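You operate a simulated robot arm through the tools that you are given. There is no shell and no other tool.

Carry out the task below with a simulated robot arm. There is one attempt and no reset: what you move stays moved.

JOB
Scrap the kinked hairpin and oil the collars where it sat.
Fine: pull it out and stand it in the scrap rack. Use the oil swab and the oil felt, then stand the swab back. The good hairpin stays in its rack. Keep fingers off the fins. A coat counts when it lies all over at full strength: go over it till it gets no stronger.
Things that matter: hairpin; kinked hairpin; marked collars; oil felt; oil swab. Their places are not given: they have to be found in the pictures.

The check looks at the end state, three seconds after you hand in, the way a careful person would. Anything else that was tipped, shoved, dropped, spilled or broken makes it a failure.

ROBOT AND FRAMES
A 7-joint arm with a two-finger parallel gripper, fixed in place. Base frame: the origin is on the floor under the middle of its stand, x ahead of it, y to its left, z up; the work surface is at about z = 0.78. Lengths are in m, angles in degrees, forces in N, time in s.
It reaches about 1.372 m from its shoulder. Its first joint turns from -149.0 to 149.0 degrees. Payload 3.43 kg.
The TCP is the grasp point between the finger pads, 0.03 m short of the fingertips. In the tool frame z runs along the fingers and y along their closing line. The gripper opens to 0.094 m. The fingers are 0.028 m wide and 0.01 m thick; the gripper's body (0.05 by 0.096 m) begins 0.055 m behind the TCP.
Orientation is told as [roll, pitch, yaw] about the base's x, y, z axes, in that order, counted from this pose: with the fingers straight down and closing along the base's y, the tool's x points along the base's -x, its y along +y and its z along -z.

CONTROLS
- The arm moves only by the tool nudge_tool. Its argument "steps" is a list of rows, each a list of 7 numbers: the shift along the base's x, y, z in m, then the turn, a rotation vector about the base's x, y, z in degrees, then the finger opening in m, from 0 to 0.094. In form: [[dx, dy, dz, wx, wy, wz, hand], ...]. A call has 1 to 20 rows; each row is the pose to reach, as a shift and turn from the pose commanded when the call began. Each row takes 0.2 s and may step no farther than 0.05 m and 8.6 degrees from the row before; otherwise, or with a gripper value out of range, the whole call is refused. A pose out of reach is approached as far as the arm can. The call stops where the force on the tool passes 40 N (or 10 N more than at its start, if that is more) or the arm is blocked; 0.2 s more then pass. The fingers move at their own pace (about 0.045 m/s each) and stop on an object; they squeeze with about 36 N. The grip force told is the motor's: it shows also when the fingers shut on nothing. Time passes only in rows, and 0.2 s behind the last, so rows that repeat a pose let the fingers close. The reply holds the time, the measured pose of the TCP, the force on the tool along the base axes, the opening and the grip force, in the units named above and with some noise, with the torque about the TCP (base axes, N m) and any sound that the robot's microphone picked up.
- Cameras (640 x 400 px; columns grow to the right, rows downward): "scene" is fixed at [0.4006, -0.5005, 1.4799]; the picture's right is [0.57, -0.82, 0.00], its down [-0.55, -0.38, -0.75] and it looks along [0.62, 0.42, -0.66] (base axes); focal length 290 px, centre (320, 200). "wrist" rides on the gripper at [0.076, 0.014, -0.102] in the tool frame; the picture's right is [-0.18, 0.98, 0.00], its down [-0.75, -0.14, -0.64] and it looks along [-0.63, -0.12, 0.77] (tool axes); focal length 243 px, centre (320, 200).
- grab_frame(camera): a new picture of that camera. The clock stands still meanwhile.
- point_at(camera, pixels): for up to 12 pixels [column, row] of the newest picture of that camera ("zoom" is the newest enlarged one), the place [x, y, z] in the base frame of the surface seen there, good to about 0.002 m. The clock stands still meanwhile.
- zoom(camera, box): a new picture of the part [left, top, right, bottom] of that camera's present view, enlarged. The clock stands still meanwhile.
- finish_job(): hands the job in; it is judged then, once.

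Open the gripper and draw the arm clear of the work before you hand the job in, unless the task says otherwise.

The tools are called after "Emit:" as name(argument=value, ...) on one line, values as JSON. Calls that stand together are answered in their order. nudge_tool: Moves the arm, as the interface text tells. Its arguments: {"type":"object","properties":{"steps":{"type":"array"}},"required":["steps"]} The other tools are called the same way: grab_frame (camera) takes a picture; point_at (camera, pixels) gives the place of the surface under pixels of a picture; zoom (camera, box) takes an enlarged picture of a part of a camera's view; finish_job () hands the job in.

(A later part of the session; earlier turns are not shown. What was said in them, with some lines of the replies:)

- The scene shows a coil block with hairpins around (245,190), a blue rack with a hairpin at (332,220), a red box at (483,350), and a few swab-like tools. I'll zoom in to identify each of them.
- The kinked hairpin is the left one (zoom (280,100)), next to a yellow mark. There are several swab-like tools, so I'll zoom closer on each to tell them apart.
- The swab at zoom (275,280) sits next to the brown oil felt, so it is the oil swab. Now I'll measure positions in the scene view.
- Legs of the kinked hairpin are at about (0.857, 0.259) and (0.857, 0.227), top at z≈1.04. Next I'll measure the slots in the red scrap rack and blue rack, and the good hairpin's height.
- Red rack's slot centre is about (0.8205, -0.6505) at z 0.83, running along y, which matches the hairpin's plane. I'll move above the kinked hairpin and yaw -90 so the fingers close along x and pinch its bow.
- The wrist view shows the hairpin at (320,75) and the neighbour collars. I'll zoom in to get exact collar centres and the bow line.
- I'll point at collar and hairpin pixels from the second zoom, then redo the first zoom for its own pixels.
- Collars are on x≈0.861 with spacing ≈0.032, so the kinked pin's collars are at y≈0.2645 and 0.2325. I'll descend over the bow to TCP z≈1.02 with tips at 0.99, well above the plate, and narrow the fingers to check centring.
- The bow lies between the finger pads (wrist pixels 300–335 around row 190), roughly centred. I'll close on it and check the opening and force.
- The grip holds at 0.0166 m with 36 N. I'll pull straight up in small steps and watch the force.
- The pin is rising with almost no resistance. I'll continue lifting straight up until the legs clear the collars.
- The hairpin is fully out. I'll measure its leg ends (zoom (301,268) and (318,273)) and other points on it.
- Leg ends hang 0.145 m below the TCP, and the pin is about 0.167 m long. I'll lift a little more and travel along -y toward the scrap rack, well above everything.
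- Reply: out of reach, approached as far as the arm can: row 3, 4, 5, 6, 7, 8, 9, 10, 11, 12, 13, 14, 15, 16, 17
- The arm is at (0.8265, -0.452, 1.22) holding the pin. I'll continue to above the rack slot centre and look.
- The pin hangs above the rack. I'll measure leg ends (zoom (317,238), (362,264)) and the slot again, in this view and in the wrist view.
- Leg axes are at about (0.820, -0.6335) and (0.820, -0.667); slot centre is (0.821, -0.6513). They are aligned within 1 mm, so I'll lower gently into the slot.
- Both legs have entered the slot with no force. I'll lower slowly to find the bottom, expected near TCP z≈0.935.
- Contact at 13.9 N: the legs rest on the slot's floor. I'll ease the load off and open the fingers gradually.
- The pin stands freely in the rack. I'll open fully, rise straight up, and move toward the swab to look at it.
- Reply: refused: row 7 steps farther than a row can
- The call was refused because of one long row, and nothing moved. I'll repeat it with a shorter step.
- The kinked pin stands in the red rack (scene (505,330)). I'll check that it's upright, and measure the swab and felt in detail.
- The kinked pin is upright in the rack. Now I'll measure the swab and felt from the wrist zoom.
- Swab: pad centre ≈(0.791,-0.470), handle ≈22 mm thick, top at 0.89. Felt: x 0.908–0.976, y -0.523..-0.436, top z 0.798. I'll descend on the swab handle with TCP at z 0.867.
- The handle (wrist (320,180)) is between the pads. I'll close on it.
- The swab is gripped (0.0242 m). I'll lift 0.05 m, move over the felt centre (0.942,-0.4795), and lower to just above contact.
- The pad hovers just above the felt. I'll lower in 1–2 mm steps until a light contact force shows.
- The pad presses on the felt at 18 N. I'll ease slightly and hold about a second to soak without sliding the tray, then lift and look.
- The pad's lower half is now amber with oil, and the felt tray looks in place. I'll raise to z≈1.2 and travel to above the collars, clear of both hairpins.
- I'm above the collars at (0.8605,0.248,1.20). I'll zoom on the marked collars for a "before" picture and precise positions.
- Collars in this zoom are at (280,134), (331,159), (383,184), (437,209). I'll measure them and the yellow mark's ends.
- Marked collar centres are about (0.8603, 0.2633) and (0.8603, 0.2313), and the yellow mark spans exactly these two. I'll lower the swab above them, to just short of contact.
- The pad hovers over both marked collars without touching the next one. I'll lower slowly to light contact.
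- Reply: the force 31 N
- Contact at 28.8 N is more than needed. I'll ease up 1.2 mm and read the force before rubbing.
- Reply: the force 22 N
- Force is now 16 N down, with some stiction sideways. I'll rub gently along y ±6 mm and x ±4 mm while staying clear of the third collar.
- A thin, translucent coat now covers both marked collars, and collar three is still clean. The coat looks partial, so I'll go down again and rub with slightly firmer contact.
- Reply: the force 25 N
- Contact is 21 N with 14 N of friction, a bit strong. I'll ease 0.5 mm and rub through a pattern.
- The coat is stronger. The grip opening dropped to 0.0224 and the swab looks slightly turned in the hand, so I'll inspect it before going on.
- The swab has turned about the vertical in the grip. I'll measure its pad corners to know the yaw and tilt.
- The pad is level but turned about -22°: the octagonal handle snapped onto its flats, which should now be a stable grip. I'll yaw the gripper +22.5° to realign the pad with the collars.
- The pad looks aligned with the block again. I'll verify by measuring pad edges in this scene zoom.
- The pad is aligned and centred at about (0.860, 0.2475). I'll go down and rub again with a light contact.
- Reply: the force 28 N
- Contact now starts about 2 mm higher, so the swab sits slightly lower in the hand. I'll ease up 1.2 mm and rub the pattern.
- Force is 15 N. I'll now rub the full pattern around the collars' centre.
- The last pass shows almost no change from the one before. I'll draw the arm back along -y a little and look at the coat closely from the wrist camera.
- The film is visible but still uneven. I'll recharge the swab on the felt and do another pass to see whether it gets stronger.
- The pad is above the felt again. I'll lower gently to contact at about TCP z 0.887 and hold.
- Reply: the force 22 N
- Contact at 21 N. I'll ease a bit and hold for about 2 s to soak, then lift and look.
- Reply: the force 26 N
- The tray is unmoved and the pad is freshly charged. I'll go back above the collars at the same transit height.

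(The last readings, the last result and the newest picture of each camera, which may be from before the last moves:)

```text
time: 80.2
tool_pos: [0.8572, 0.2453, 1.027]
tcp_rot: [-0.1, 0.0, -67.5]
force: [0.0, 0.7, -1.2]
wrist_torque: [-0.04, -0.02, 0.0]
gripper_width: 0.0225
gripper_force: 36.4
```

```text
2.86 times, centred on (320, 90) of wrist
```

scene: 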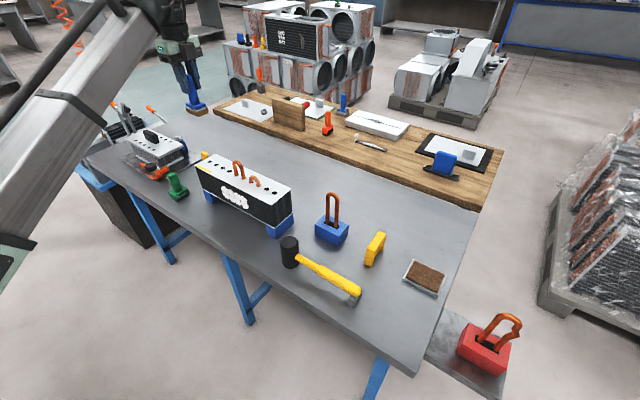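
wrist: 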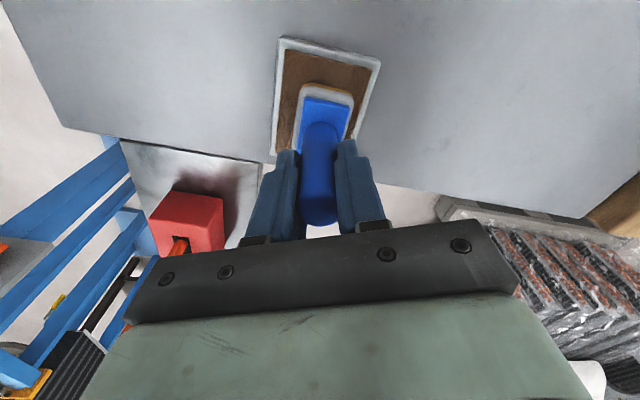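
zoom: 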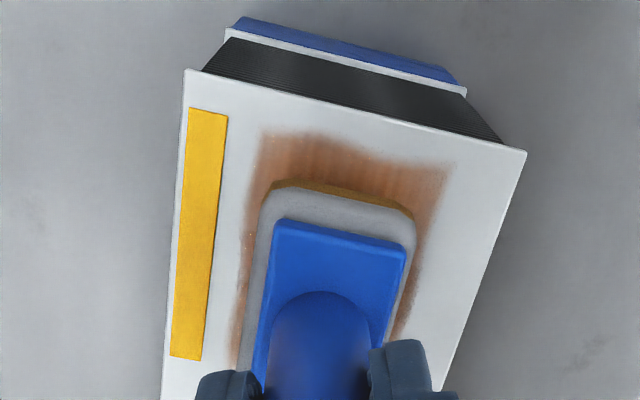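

The pad is over the film again. I'll lower to light contact near TCP z 1.0205.

Emit:
nudge_tool(steps=[[0, 0, -0.004, 0, 0, 0, 0], [0, 0, -0.007, 0, 0, 0, 0], [0, 0, -0.0082, 0, 0, 0, 0], [0, 0.001, -0.0088, 0, 0, 0, 0]])

```text
time: 81.2
tool_pos: [0.8595, 0.2486, 1.0193]
tcp_rot: [0.0, 0.0, -67.6]
force: [0.3, -0.4, -1.9]
wrist_torque: [0.0, -0.01, 0.0]
gripper_width: 0.0224
gripper_force: 35.8
```

No contact yet, so the swab slid up slightly in the grip. I'll lower in half-millimetre steps.

Emit:
nudge_tool(steps=[[0, 0, -0.0006, 0, 0, 0, 0], [0, 0, -0.0012, 0, 0, 0, 0], [0, 0, -0.0012, 0, 0, 0, 0]])

```text
time: 82.0
tool_pos: [0.86, 0.2481, 1.0193]
tcp_rot: [0.1, -0.1, -67.4]
force: [-0.6, 2.5, 16.4]
wrist_torque: [0.4, 0.2, -0.01]
gripper_width: 0.0225
gripper_force: 36.0
```

Contact at 16 N. I'll rub the pattern twice over the collars at this height.

Emit:
nudge_tool(steps=[[0, 0.003, 0.0001, 0, 0, 0, 0], [0, 0.005, 0.0001, 0, 0, 0, 0], [0, 0.002, 0.0001, 0, 0, 0, 0], [0, -0.001, 0.0001, 0, 0, 0, 0], [0, -0.004, 0.0001, 0, 0, 0, 0], [0, -0.007, 0.0001, 0, 0, 0, 0], [0.003, -0.007, 0.0001, 0, 0, 0, 0], [0.003, -0.004, 0.0001, 0, 0, 0, 0], [0.003, -0.001, 0.0001, 0, 0, 0, 0], [0.003, 0.002, 0.0001, 0, 0, 0, 0], [0.003, 0.005, 0.0001, 0, 0, 0, 0], [0, 0.005, 0.0001, 0, 0, 0, 0], [-0.003, 0.005, 0.0001, 0, 0, 0, 0], [-0.003, 0.002, 0.0001, 0, 0, 0, 0], [-0.003, -0.001, 0.0001, 0, 0, 0, 0], [-0.003, -0.004, 0.0001, 0, 0, 0, 0], [-0.003, -0.007, 0.0001, 0, 0, 0, 0], [0, -0.007, 0.0001, 0, 0, 0, 0], [0, -0.004, 0.0001, 0, 0, 0, 0], [0, -0.001, 0.0001, 0, 0, 0, 0]])

Emit:
nudge_tool(steps=[[0, 0, 0.01, 0, 0, 0, 0], [0, 0, 0.05, 0, 0, 0, 0], [0, 0, 0.09, 0, 0, 0, 0], [0, 0, 0.13, 0, 0, 0, 0], [0, 0, 0.15, 0, 0, 0, 0]])

Emit:
zoom(camera="scene", box=[205, 150, 240, 175])

Emit:
zoom(camera="scene", box=[185, 145, 245, 195])

Emit:
zoom(camera="wrist", box=[220, 20, 420, 240])

```text
time: 86.2
tool_pos: [0.8612, 0.245, 1.0179]
tcp_rot: [0.1, -0.1, -67.6]
force: [0.1, -9.2, 10.4]
wrist_torque: [-0.45, 0.04, 0.07]
gripper_width: 0.0228
gripper_force: 35.9
```

```text
time: 87.4
tool_pos: [0.8597, 0.2461, 1.1697]
tcp_rot: [0.0, 0.1, -67.5]
force: [-0.6, 0.5, -0.7]
wrist_torque: [0.01, 0.01, 0.01]
gripper_width: 0.0229
gripper_force: 36.5
```

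```text
16.00 times, centred on (222, 162) of scene
```

zoom: 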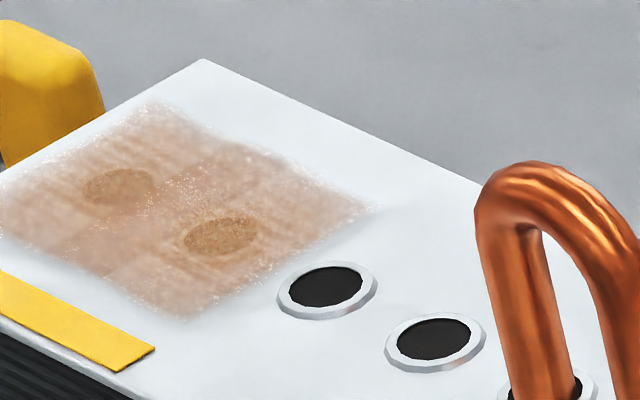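

```text
8.00 times, centred on (215, 170) of scene
```

zoom: 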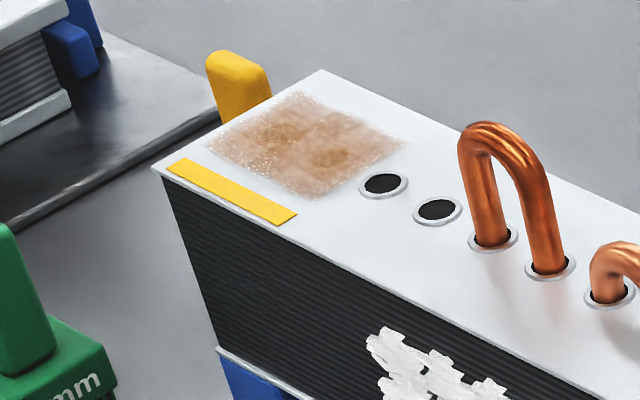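

```text
1.82 times, centred on (320, 130) of wrist
```

zoom: 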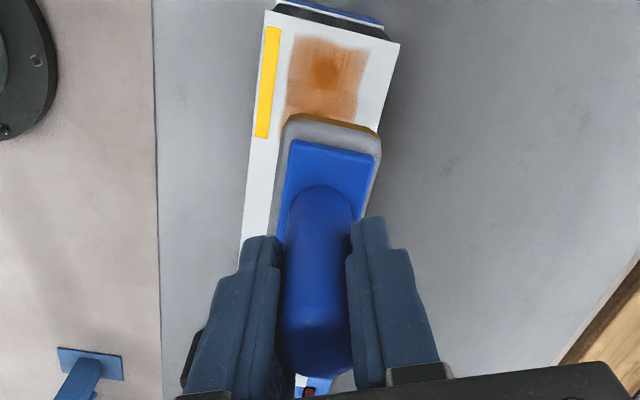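

The film looks the same before and after the recharge. I'll measure the film's edges to compare them with the area the pad swept.

Emit:
zoom(camera="wrist", box=[270, 10, 370, 90])

Emit:
point_at(camera="wrist", pixels=[[310, 40], [336, 48], [323, 42], [312, 32], [335, 37], [308, 55], [333, 62], [310, 80]])

Emit:
zoom(camera="scene", box=[203, 148, 243, 178])

```text
5.00 times, centred on (320, 50) of wrist
```

zoom: 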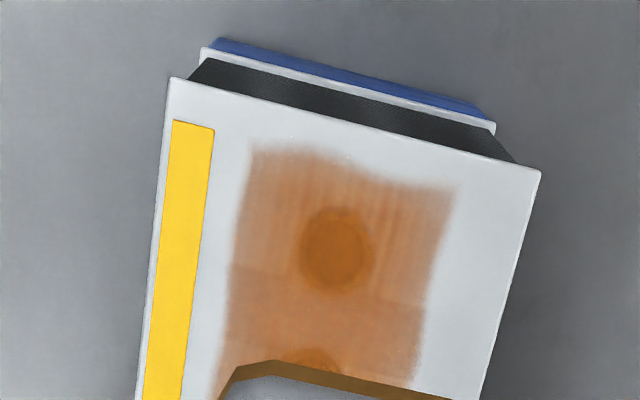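

```text
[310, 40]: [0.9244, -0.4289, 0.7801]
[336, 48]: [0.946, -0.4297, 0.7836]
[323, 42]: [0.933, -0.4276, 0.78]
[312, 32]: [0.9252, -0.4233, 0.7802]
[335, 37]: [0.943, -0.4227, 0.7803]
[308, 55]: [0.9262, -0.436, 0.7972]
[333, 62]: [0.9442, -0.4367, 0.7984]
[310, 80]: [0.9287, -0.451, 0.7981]
```

```text
13.33 times, centred on (223, 163) of scene
```

zoom: 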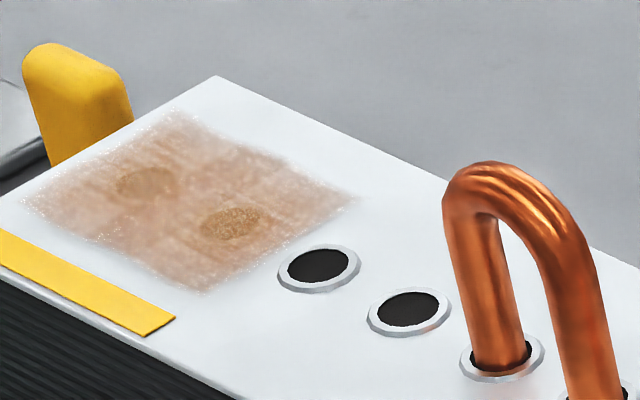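

I pointed in the older frame, so those numbers don't apply here. I'll shift the swab sideways (-x) so the wrist camera can see the whole film unobstructed.

Emit:
nudge_tool(steps=[[-0.03, 0.01, 0.01, 0, 0, 0, 0], [-0.06, 0.02, 0.02, 0, 0, 0, 0], [-0.09, 0.03, 0.03, 0, 0, 0, 0], [-0.1, 0.04, 0.03, 0, 0, 0, 0], [-0.1, 0.04, 0.03, 0, 0, 0, 0]])

Emit:
grab_frame(camera="wrist")

Emit:
zoom(camera="wrist", box=[370, 20, 470, 120])

```text
time: 88.6
tool_pos: [0.7659, 0.2909, 1.1831]
tcp_rot: [1.3, 0.1, -67.4]
force: [-0.3, 0.2, -1.2]
wrist_torque: [-0.01, -0.01, 0.04]
gripper_width: 0.0226
gripper_force: 36.0
out of reach, approached as far as the arm can: row 2, 3, 4, 5
```

```text
taken
```

wrist: 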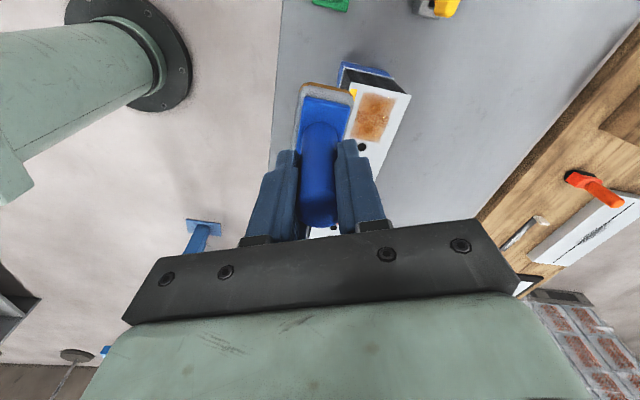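

```text
4.00 times, centred on (420, 70) of wrist
```

zoom: 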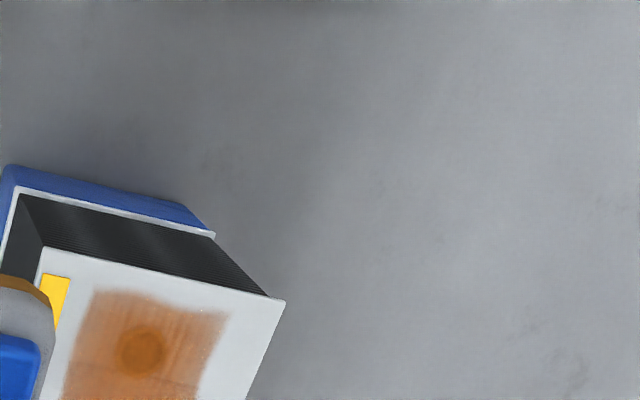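

The arm reached a joint limit here but the film at (375,115) is now in view. I'll zoom on it and measure the edges.

Emit:
zoom(camera="wrist", box=[345, 75, 415, 155])

Emit:
point_at(camera="zoom", pixels=[[150, 200], [300, 100], [200, 300], [420, 150], [350, 320], [300, 200], [250, 250]])

```text
5.00 times, centred on (380, 115) of wrist
```

zoom: 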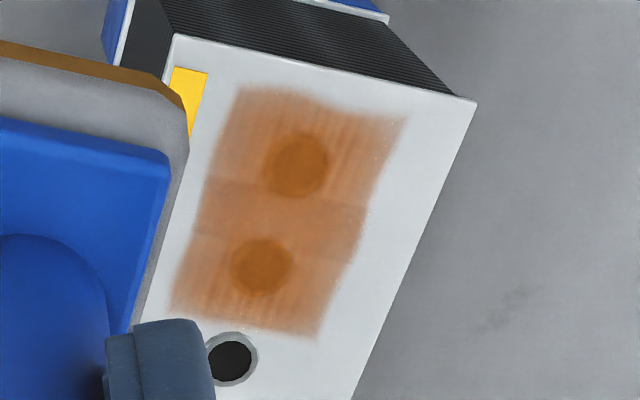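

```text
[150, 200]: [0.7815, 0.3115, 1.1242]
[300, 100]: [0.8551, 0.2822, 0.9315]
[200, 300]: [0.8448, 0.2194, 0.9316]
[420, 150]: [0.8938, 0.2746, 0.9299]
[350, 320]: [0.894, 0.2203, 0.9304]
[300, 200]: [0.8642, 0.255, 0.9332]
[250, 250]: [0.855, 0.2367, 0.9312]
```

The film seems made of two overlapping patches, one per collar. I'll measure its edges and the bands in this zoom.

Emit:
point_at(camera="zoom", pixels=[[237, 92], [405, 118], [320, 98], [205, 180], [365, 205], [195, 235], [350, 262], [170, 308], [318, 335], [245, 325], [299, 165], [261, 266]])

Emit:
zoom(camera="wrist", box=[360, 85, 405, 145])

```text
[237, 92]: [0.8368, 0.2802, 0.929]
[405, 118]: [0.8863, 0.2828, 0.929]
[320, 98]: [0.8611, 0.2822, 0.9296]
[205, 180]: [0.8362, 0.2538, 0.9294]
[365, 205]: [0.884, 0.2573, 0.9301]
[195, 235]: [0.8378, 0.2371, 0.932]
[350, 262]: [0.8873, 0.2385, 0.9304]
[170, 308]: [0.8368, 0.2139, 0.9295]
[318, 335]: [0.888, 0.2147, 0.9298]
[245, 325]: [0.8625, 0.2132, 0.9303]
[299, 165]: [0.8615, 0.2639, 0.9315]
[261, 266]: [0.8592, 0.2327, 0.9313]
```

```text
6.67 times, centred on (382, 115) of wrist
```

zoom: 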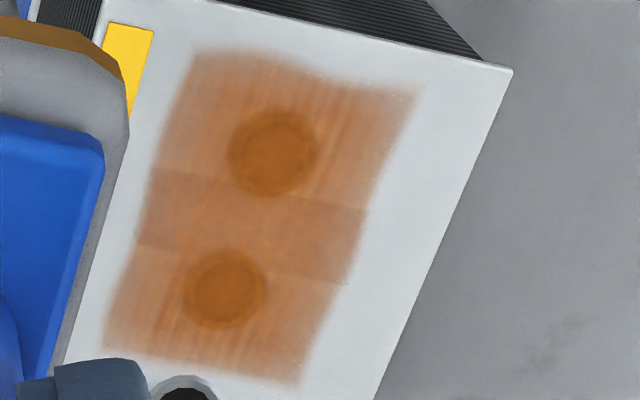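

Both collars (centres (0.8615,0.2639) and (0.859,0.2327)) lie fully inside the film with 8 mm margin or more, and the coat stopped getting stronger even after recharging. I'll take the swab back toward its place, starting with a small move to settle the pose.

Emit:
nudge_tool(steps=[[0.02, -0.01, 0, 0, 0, 0, 0], [0.05, -0.03, 0, 0, 0, 0, 0], [0.08, -0.05, 0, 0, 0, 0, 0], [0.08, -0.05, 0, 0, 0, 0, 0]])

Emit:
zoom(camera="scene", box=[150, 50, 290, 190])

```text
time: 89.6
tool_pos: [0.8471, 0.2401, 1.1835]
tcp_rot: [0.0, 0.0, -67.4]
force: [0.7, -1.0, -1.1]
wrist_torque: [0.0, 0.01, 0.05]
gripper_width: 0.0224
gripper_force: 35.6
```

```text
2.86 times, centred on (220, 120) of scene
```

zoom: 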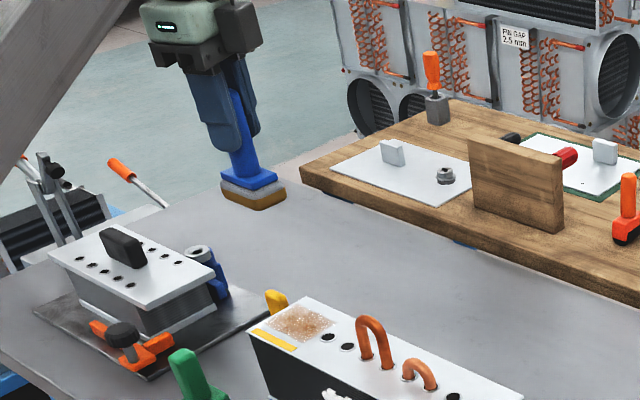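

The film is uniform over both collars, so oiling is done. I'll carry the swab back at transit height to above its original place (0.791,-0.470).

Emit:
nudge_tool(steps=[[-0.003, -0.03, 0.01, 0, 0, 0, 0], [-0.006, -0.07, 0.015, 0, 0, 0, 0], [-0.009, -0.11, 0.015, 0, 0, 0, 0], [-0.012, -0.15, 0.015, 0, 0, 0, 0], [-0.016, -0.19, 0.015, 0, 0, 0, 0], [-0.02, -0.23, 0.015, 0, 0, 0, 0], [-0.024, -0.27, 0.015, 0, 0, 0, 0], [-0.028, -0.31, 0.015, 0, 0, 0, 0], [-0.032, -0.35, 0.015, 0, 0, 0, 0], [-0.036, -0.39, 0.015, 0, 0, 0, 0], [-0.04, -0.43, 0.015, 0, 0, 0, 0], [-0.043, -0.47, 0.015, 0, 0, 0, 0], [-0.046, -0.51, 0.015, 0, 0, 0, 0], [-0.049, -0.55, 0.015, 0, 0, 0, 0], [-0.052, -0.59, 0.015, 0, 0, 0, 0], [-0.054, -0.63, 0.015, 0, 0, 0, 0], [-0.0555, -0.67, 0.015, 0, 0, 0, 0], [-0.0555, -0.7, 0.015, 0, 0, 0, 0], [-0.0555, -0.71, 0.015, 0, 0, 0, 0], [-0.0555, -0.71, 0.015, 0, 0, 0, 0]])

Emit:
grab_frame(camera="scene")

Emit:
zoom(camera="scene", box=[203, 148, 243, 178])

```text
time: 93.8
tool_pos: [0.791, -0.4705, 1.1984]
tcp_rot: [0.0, -0.1, -67.4]
force: [-0.4, 0.0, -1.2]
wrist_torque: [0.02, 0.04, 0.0]
gripper_width: 0.0225
gripper_force: 35.9
out of reach, approached as far as the arm can: row 2, 3, 4, 5, 6, 7, 8, 9, 10, 11, 12, 13, 14
```

```text
taken
```

scene: 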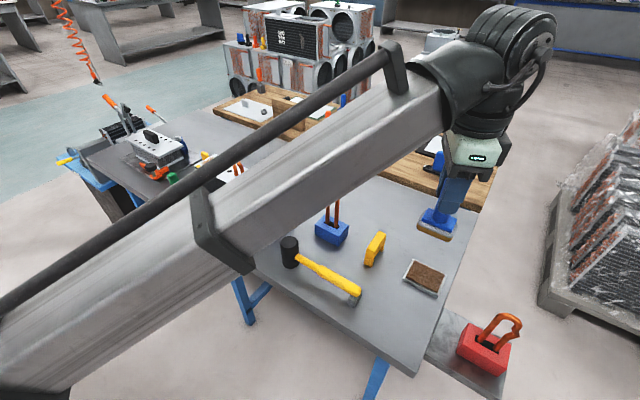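

```text
13.33 times, centred on (223, 163) of scene
```

zoom: 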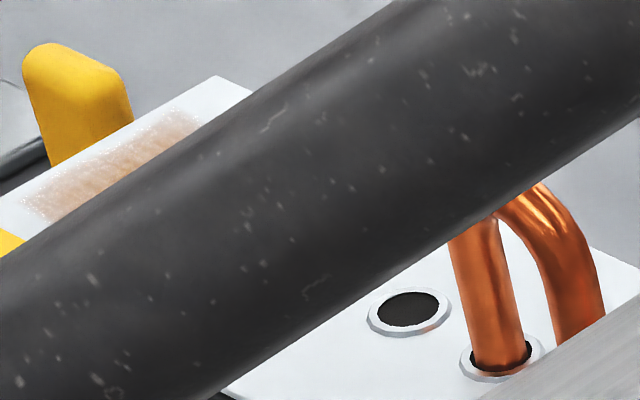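

The swab is above its place. I'll descend to about 1.5 cm above the bench and check the pad's alignment.

Emit:
nudge_tool(steps=[[0, 0, -0.04, 0, 0, 0, 0], [0, 0, -0.08, 0, 0, 0, 0], [0, 0, -0.12, 0, 0, 0, 0], [0, 0, -0.16, 0, 0, 0, 0], [0, 0, -0.2, 0, 0, 0, 0], [0, 0, -0.24, 0, 0, 0, 0], [0, 0, -0.28, 0, 0, 0, 0], [0, 0, -0.305, 0, 0, 0, 0], [0, 0, -0.315, 0, 0, 0, 0], [0, 0, -0.315, 0, 0, 0, 0]])

Emit:
zoom(camera="wrist", box=[250, 40, 390, 180])

Emit:
zoom(camera="scene", box=[360, 250, 450, 340])

Emit:
point_at(camera="zoom", pixels=[[200, 250], [250, 250], [300, 250], [250, 290], [200, 300], [320, 330]])

```text
time: 96.0
tool_pos: [0.7921, -0.4694, 0.8816]
tcp_rot: [0.0, 0.1, -67.5]
force: [1.2, -0.3, -1.6]
wrist_torque: [0.03, -0.01, 0.01]
gripper_width: 0.0227
gripper_force: 35.8
```

```text
2.86 times, centred on (320, 110) of wrist
```

zoom: 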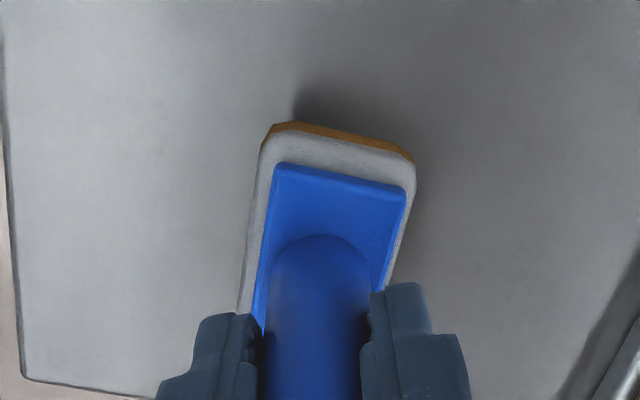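

```text
4.44 times, centred on (405, 295) of scene
```

zoom: 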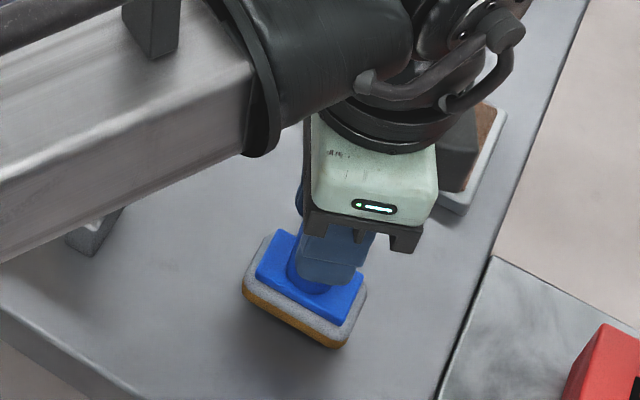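

```text
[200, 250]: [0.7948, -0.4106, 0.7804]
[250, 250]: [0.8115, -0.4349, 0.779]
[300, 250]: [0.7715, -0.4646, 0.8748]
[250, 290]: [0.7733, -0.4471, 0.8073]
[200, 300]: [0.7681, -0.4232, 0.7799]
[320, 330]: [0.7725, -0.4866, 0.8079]
```

The pad is aligned about 1.3 cm above the bench at its original place. I'll lower gently until it touches.

Emit:
nudge_tool(steps=[[0, 0, -0.005, 0, 0, 0, 0], [0, 0, -0.01, 0, 0, 0, 0], [0, 0, -0.0125, 0, 0, 0, 0], [0, 0, -0.014, 0, 0, 0, 0], [0, 0, -0.0148, 0, 0, 0, 0]])

```text
time: 97.2
tool_pos: [0.7914, -0.4706, 0.8679]
tcp_rot: [0.0, 0.0, -67.5]
force: [-0.5, 2.0, 13.3]
wrist_torque: [0.24, 0.12, -0.02]
gripper_width: 0.0227
gripper_force: 35.6
```

Contact at 13 N: the swab stands on the bench. I'll ease a bit and open the fingers slowly.

Emit:
nudge_tool(steps=[[0, 0, 0.0006, 0, 0, 0, 0], [0, 0, 0.0006, 0, 0, 0, 0.024], [0, 0, 0.0006, 0, 0, 0, 0.028], [0, 0, 0.0006, 0, 0, 0, 0.035], [0, 0, 0.0006, 0, 0, 0, 0.045], [0, 0, 0.0006, 0, 0, 0, 0.06], [0, 0, 0.0006, 0, 0, 0, 0.07], [0, 0, 0.0006, 0, 0, 0, 0.07]])

Emit:
zoom(camera="wrist", box=[220, 40, 420, 240])

Emit:
zoom(camera="scene", box=[360, 250, 450, 340])

```text
time: 99.0
tool_pos: [0.7919, -0.4695, 0.8692]
tcp_rot: [0.1, 0.1, -67.5]
force: [-0.2, -0.1, 0.3]
wrist_torque: [-0.04, -0.02, -0.01]
gripper_width: 0.07
gripper_force: 0.0
```

```text
2.00 times, centred on (320, 140) of wrist
```

zoom: 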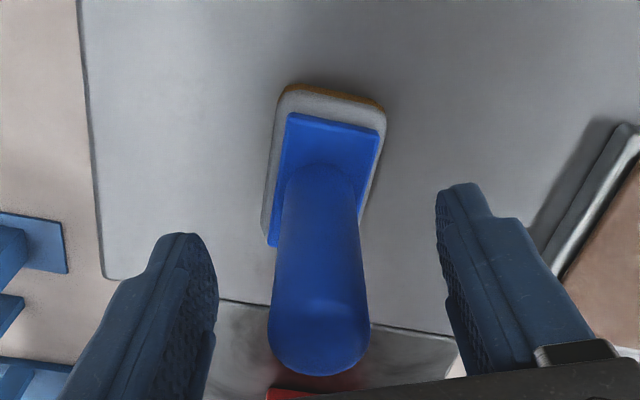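

```text
4.44 times, centred on (405, 295) of scene
```

zoom: 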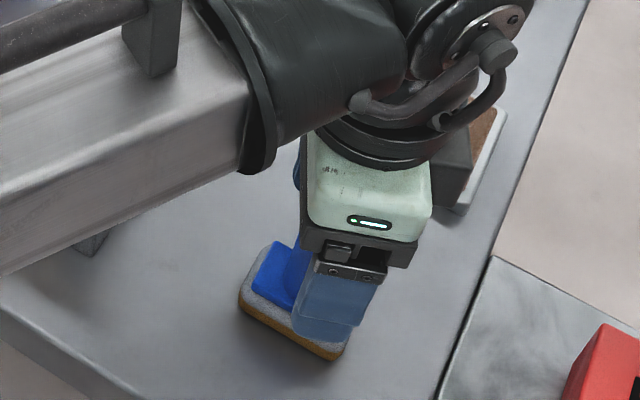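

The swab stands free between the open fingers. I'll rise straight up and then draw the arm back so I can see everything.

Emit:
nudge_tool(steps=[[0, 0, 0.015, 0, 0, 0, 0.08], [0, 0, 0.05, 0, 0, 0, 0.08], [0, 0, 0.09, 0, 0, 0, 0.08], [0, 0, 0.13, 0, 0, 0, 0.08], [0, 0, 0.17, 0, 0, 0, 0.08], [0, 0, 0.21, 0, 0, 0, 0.08], [0, 0, 0.25, 0, 0, 0, 0.08], [0, 0, 0.29, 0, 0, 0, 0.08], [0, 0, 0.33, 0, 0, 0, 0.08], [0, 0.03, 0.35, 0, 0, 0, 0.08], [0.01, 0.07, 0.36, 0, 0, 0, 0.08], [0.02, 0.11, 0.36, 0, 0, 0, 0.08], [0.03, 0.15, 0.36, 0, 0, 0, 0.08], [0.04, 0.19, 0.36, 0, 0, 0, 0.08], [0.05, 0.23, 0.36, 0, 0, 0, 0.08], [0.06, 0.27, 0.36, 0, 0, 0, 0.08], [0.07, 0.31, 0.36, 0, 0, 0, 0.08], [0.08, 0.35, 0.36, 0, 0, 0, 0.08], [0.09, 0.39, 0.36, 0, 0, 0, 0.08], [0.1, 0.43, 0.36, 0, 0, 0, 0.08]])

Emit:
grab_frame(camera="scene")

Emit:
grab_frame(camera="wrist")

```text
time: 103.2
tool_pos: [0.8981, -0.0409, 1.2175]
tcp_rot: [1.0, -0.5, -67.5]
force: [-0.1, 0.9, -0.4]
wrist_torque: [0.0, -0.02, -0.01]
gripper_width: 0.0798
gripper_force: 0.0
out of reach, approached as far as the arm can: row 11, 12, 13, 14, 15, 16, 17, 18, 19, 20
```

```text
taken
```

scene: 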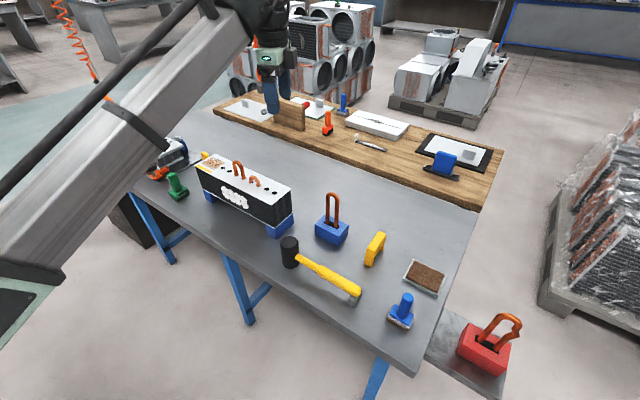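

```text
taken
```

wrist: 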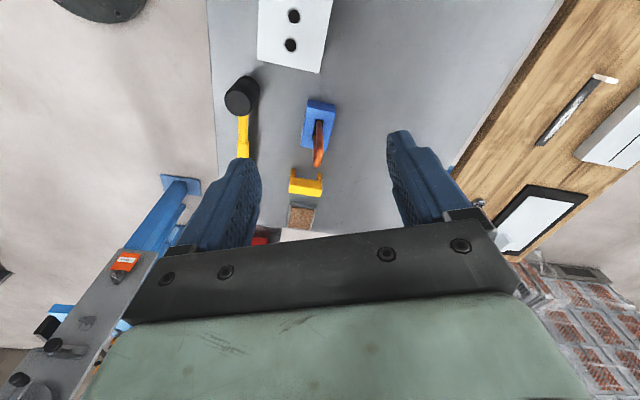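

All items look in place: pin in the red rack, swab standing, good hairpin in the blue rack, felt unmoved. I'll move over the collars with the empty gripper for a closer check of the coat.

Emit:
nudge_tool(steps=[[-0.003, 0.03, 0, 0, 0, -3, 0.08], [-0.007, 0.06, -0.005, 0, 0, -6, 0.08], [-0.011, 0.09, -0.01, 0, 0, -9, 0.08], [-0.015, 0.12, -0.015, 0, 0, -12, 0.08], [-0.019, 0.15, -0.02, 0, 0, -15, 0.08], [-0.023, 0.18, -0.03, 0, 0, -17, 0.08], [-0.027, 0.21, -0.04, 0, 0, -19, 0.08], [-0.031, 0.24, -0.05, 0, 0, -21, 0.08], [-0.035, 0.27, -0.06, 0, 0, -22.5, 0.08], [-0.038, 0.3, -0.07, 0, 0, -22.5, 0.08], [-0.038, 0.32, -0.08, 0, 0, -22.5, 0.08], [-0.038, 0.32, -0.08, 0, 0, -22.5, 0.08]])

Emit:
grab_frame(camera="wrist")

Emit:
zoom(camera="scene", box=[203, 148, 243, 178])

```text
time: 105.8
tool_pos: [0.8589, 0.2817, 1.1362]
tcp_rot: [0.0, 0.1, -90.0]
force: [0.6, -0.1, 0.2]
wrist_torque: [-0.01, -0.01, 0.03]
gripper_width: 0.08
gripper_force: 0.0
out of reach, approached as far as the arm can: row 1, 2
```

```text
taken
```

wrist: 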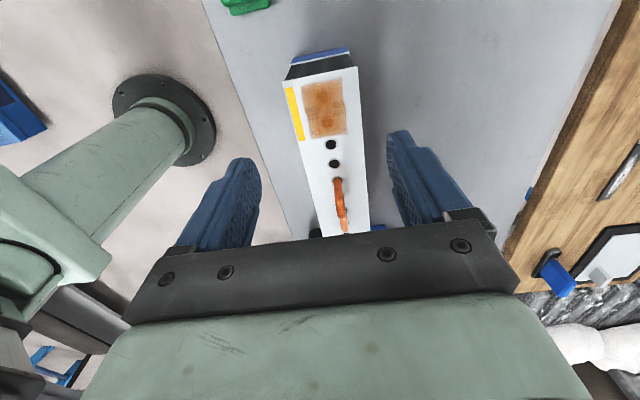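

```text
13.33 times, centred on (223, 163) of scene
```

zoom: 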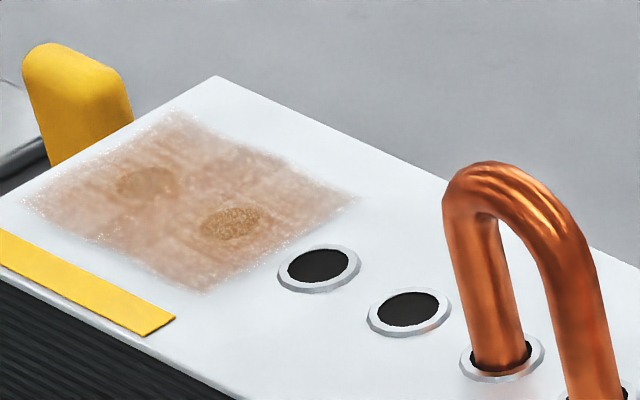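

Emit:
zoom(camera="wrist", box=[280, 60, 370, 160])

Emit:
point_at(camera="zoom", pixels=[[320, 200], [300, 100], [200, 200], [400, 200], [320, 300]])

```text
4.00 times, centred on (325, 110) of wrist
```

zoom: 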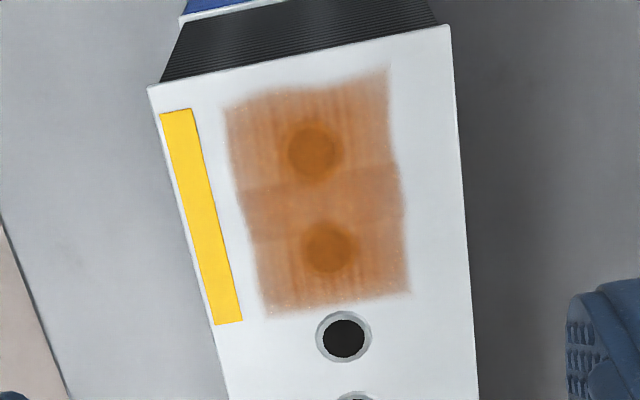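

```text
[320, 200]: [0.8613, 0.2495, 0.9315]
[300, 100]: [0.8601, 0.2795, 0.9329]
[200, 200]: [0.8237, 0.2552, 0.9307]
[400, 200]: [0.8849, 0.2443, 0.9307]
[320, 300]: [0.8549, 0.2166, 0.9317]
```

The film covers both marked collars evenly, with collar three clean (zoom (343,337)). I'll do a last check of the swab, racks and felt before drawing the arm clear.

Emit:
zoom(camera="scene", box=[290, 180, 530, 390])

Emit:
point_at(camera="scene", pixels=[[404, 297], [401, 312], [392, 318], [402, 327], [412, 321], [505, 316], [514, 318], [424, 276], [413, 264], [409, 275], [437, 292], [332, 195]])

```text
1.90 times, centred on (410, 285) of scene
```

zoom: 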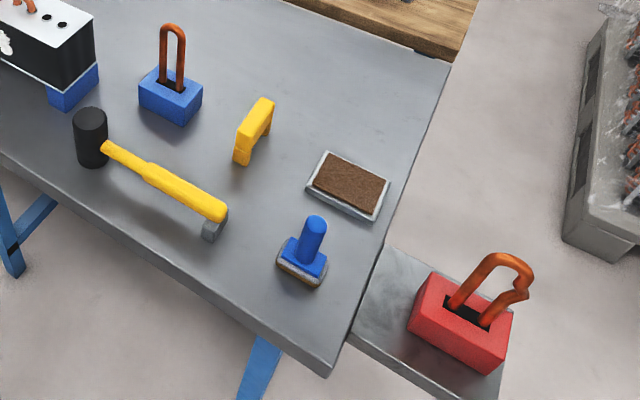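

```text
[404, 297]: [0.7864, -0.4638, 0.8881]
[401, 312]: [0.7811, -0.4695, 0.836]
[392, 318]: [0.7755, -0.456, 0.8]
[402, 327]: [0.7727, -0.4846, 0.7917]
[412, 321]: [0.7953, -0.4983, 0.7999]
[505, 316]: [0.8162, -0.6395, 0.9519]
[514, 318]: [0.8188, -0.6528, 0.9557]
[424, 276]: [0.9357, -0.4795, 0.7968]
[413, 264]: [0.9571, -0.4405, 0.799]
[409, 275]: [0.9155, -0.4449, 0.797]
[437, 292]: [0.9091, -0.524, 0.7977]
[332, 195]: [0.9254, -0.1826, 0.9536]
```

Swab, felt, good hairpin and scrapped pin are all at their expected places. I'll raise the arm and draw it back to a clear position.

Emit:
nudge_tool(steps=[[0, 0, 0.03, 0, 0, 0, 0.09], [0, 0, 0.06, 0, 0, 0, 0.09], [0, -0.02, 0.09, 0, 0, 5, 0.09], [0.01, -0.05, 0.1, 0, 0, 12, 0.09], [0.02, -0.08, 0.1, 0, 0, 20, 0.09], [0.035, -0.11, 0.1, 0, 0, 28, 0.09], [0.05, -0.14, 0.1, 0, 0, 36, 0.09], [0.065, -0.165, 0.1, 0, 0, 44, 0.09], [0.08, -0.19, 0.1, 0, 0, 52, 0.09], [0.09, -0.205, 0.1, 0, 0, 60, 0.09], [0.1, -0.22, 0.1, 0, 0, 68, 0.09], [0.11, -0.22, 0.1, 0, 0, 76, 0.09], [0.12, -0.22, 0.1, 0, 0, 84, 0.09], [0.125, -0.22, 0.1, 0, 0, 90, 0.09], [0.125, -0.22, 0.1, 0, 0, 90, 0.09]])

Emit:
grab_frame(camera="scene")

Emit:
zoom(camera="scene", box=[150, 120, 310, 240])

```text
time: 108.6
tool_pos: [0.9821, 0.0566, 1.2369]
tcp_rot: [0.1, -0.6, -7.3]
force: [0.4, 0.6, 1.2]
wrist_torque: [-0.01, 0.03, -0.02]
gripper_width: 0.0899
gripper_force: 0.0
out of reach, approached as far as the arm can: row 3, 4, 5, 6, 7, 8, 9
stopped in row 14: the force on the tool passed its limit at 54 N (the readings are from after the stop); the commanded pose is now the measured one
```

```text
taken
```

scene: 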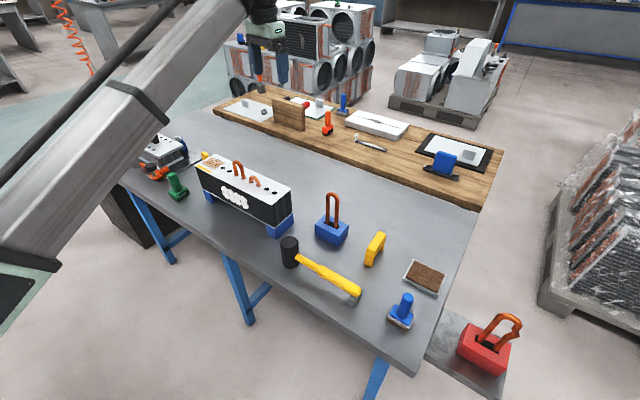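

```text
3.33 times, centred on (230, 180) of scene
```

zoom: 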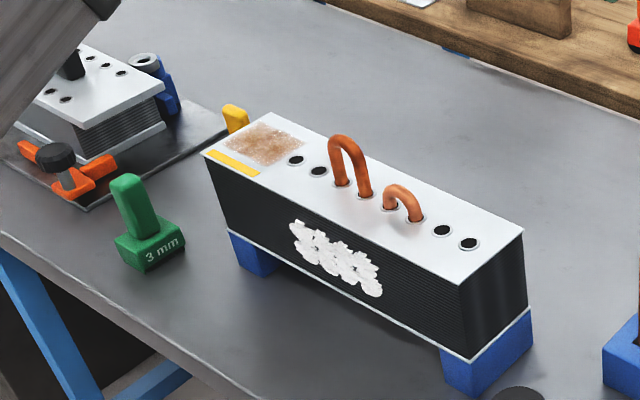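

The motion stopped on a 54 N force reading at the end, although the gripper is high in free air. I'll check what is near it before doing anything else.

Emit:
zoom(camera="scene", box=[200, 0, 400, 150])

Emit:
grab_frame(camera="wrist")

Emit:
nudge_tool(steps=[[0, 0, 0, 0, 0, 0, 0.09]])

```text
2.67 times, centred on (300, 75) of scene
```

zoom: 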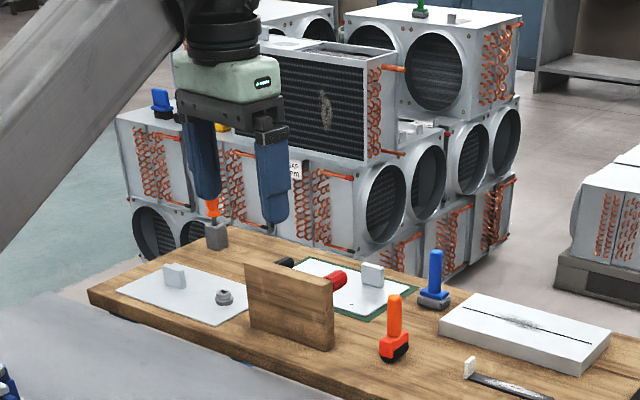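

```text
taken
```

wrist: 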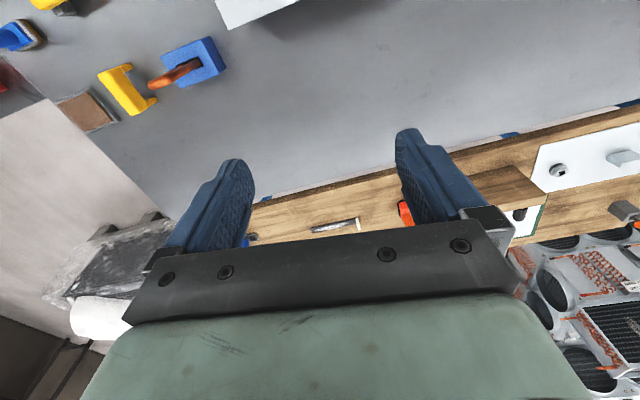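

```text
time: 109.0
tool_pos: [0.9807, 0.0597, 1.2378]
tcp_rot: [0.1, -0.4, -7.2]
force: [0.8, 0.3, -0.2]
wrist_torque: [-0.04, 0.03, -0.05]
gripper_width: 0.09
gripper_force: 0.0
```

The force reads zero and nothing is near the gripper, so that was a brief jolt from the quick wrist turn. Everything on both benches stands as before. The gripper is open, the arm is clear, the pin is scrapped, the collars are oiled and the swab is back, so I hand in the job.

Emit:
finish_job()

```text
The job is handed in.
```

The job is handed in; I haven't seen the verdict. The kinked hairpin is in the scrap rack, the two collars where it sat are oiled, and the oil swab is back in its place.

- **Hairpin:** it came out of the coil with almost no resistance. It stands upright in the red scrap rack, and the fingers stayed well above the fins.
- **Collars:** I charged the swab on the oil felt twice and made four passes over the two collars beside the yellow mark. The coat looked the same after passes two, three and four, including after the second charge, so I took it as full strength. I judged that from the pictures. The oil also covers some of the plate around the collars, but the next collar along stayed clean.
- **Swab:** it stands upright where it started, facing the same way. It had turned about 22 degrees in the grip during oiling, so I turned the hand to line it up before setting it down.
- **Everything else:** the good hairpin and the felt tray measured where they were at the start. Nothing else in the pictures looked moved.

While I was drawing the arm clear, the motion stopped on a brief 54 N force reading in free air. The pictures showed nothing near the gripper and the force went straight back to zero, so I put it down to the quick wrist turn.
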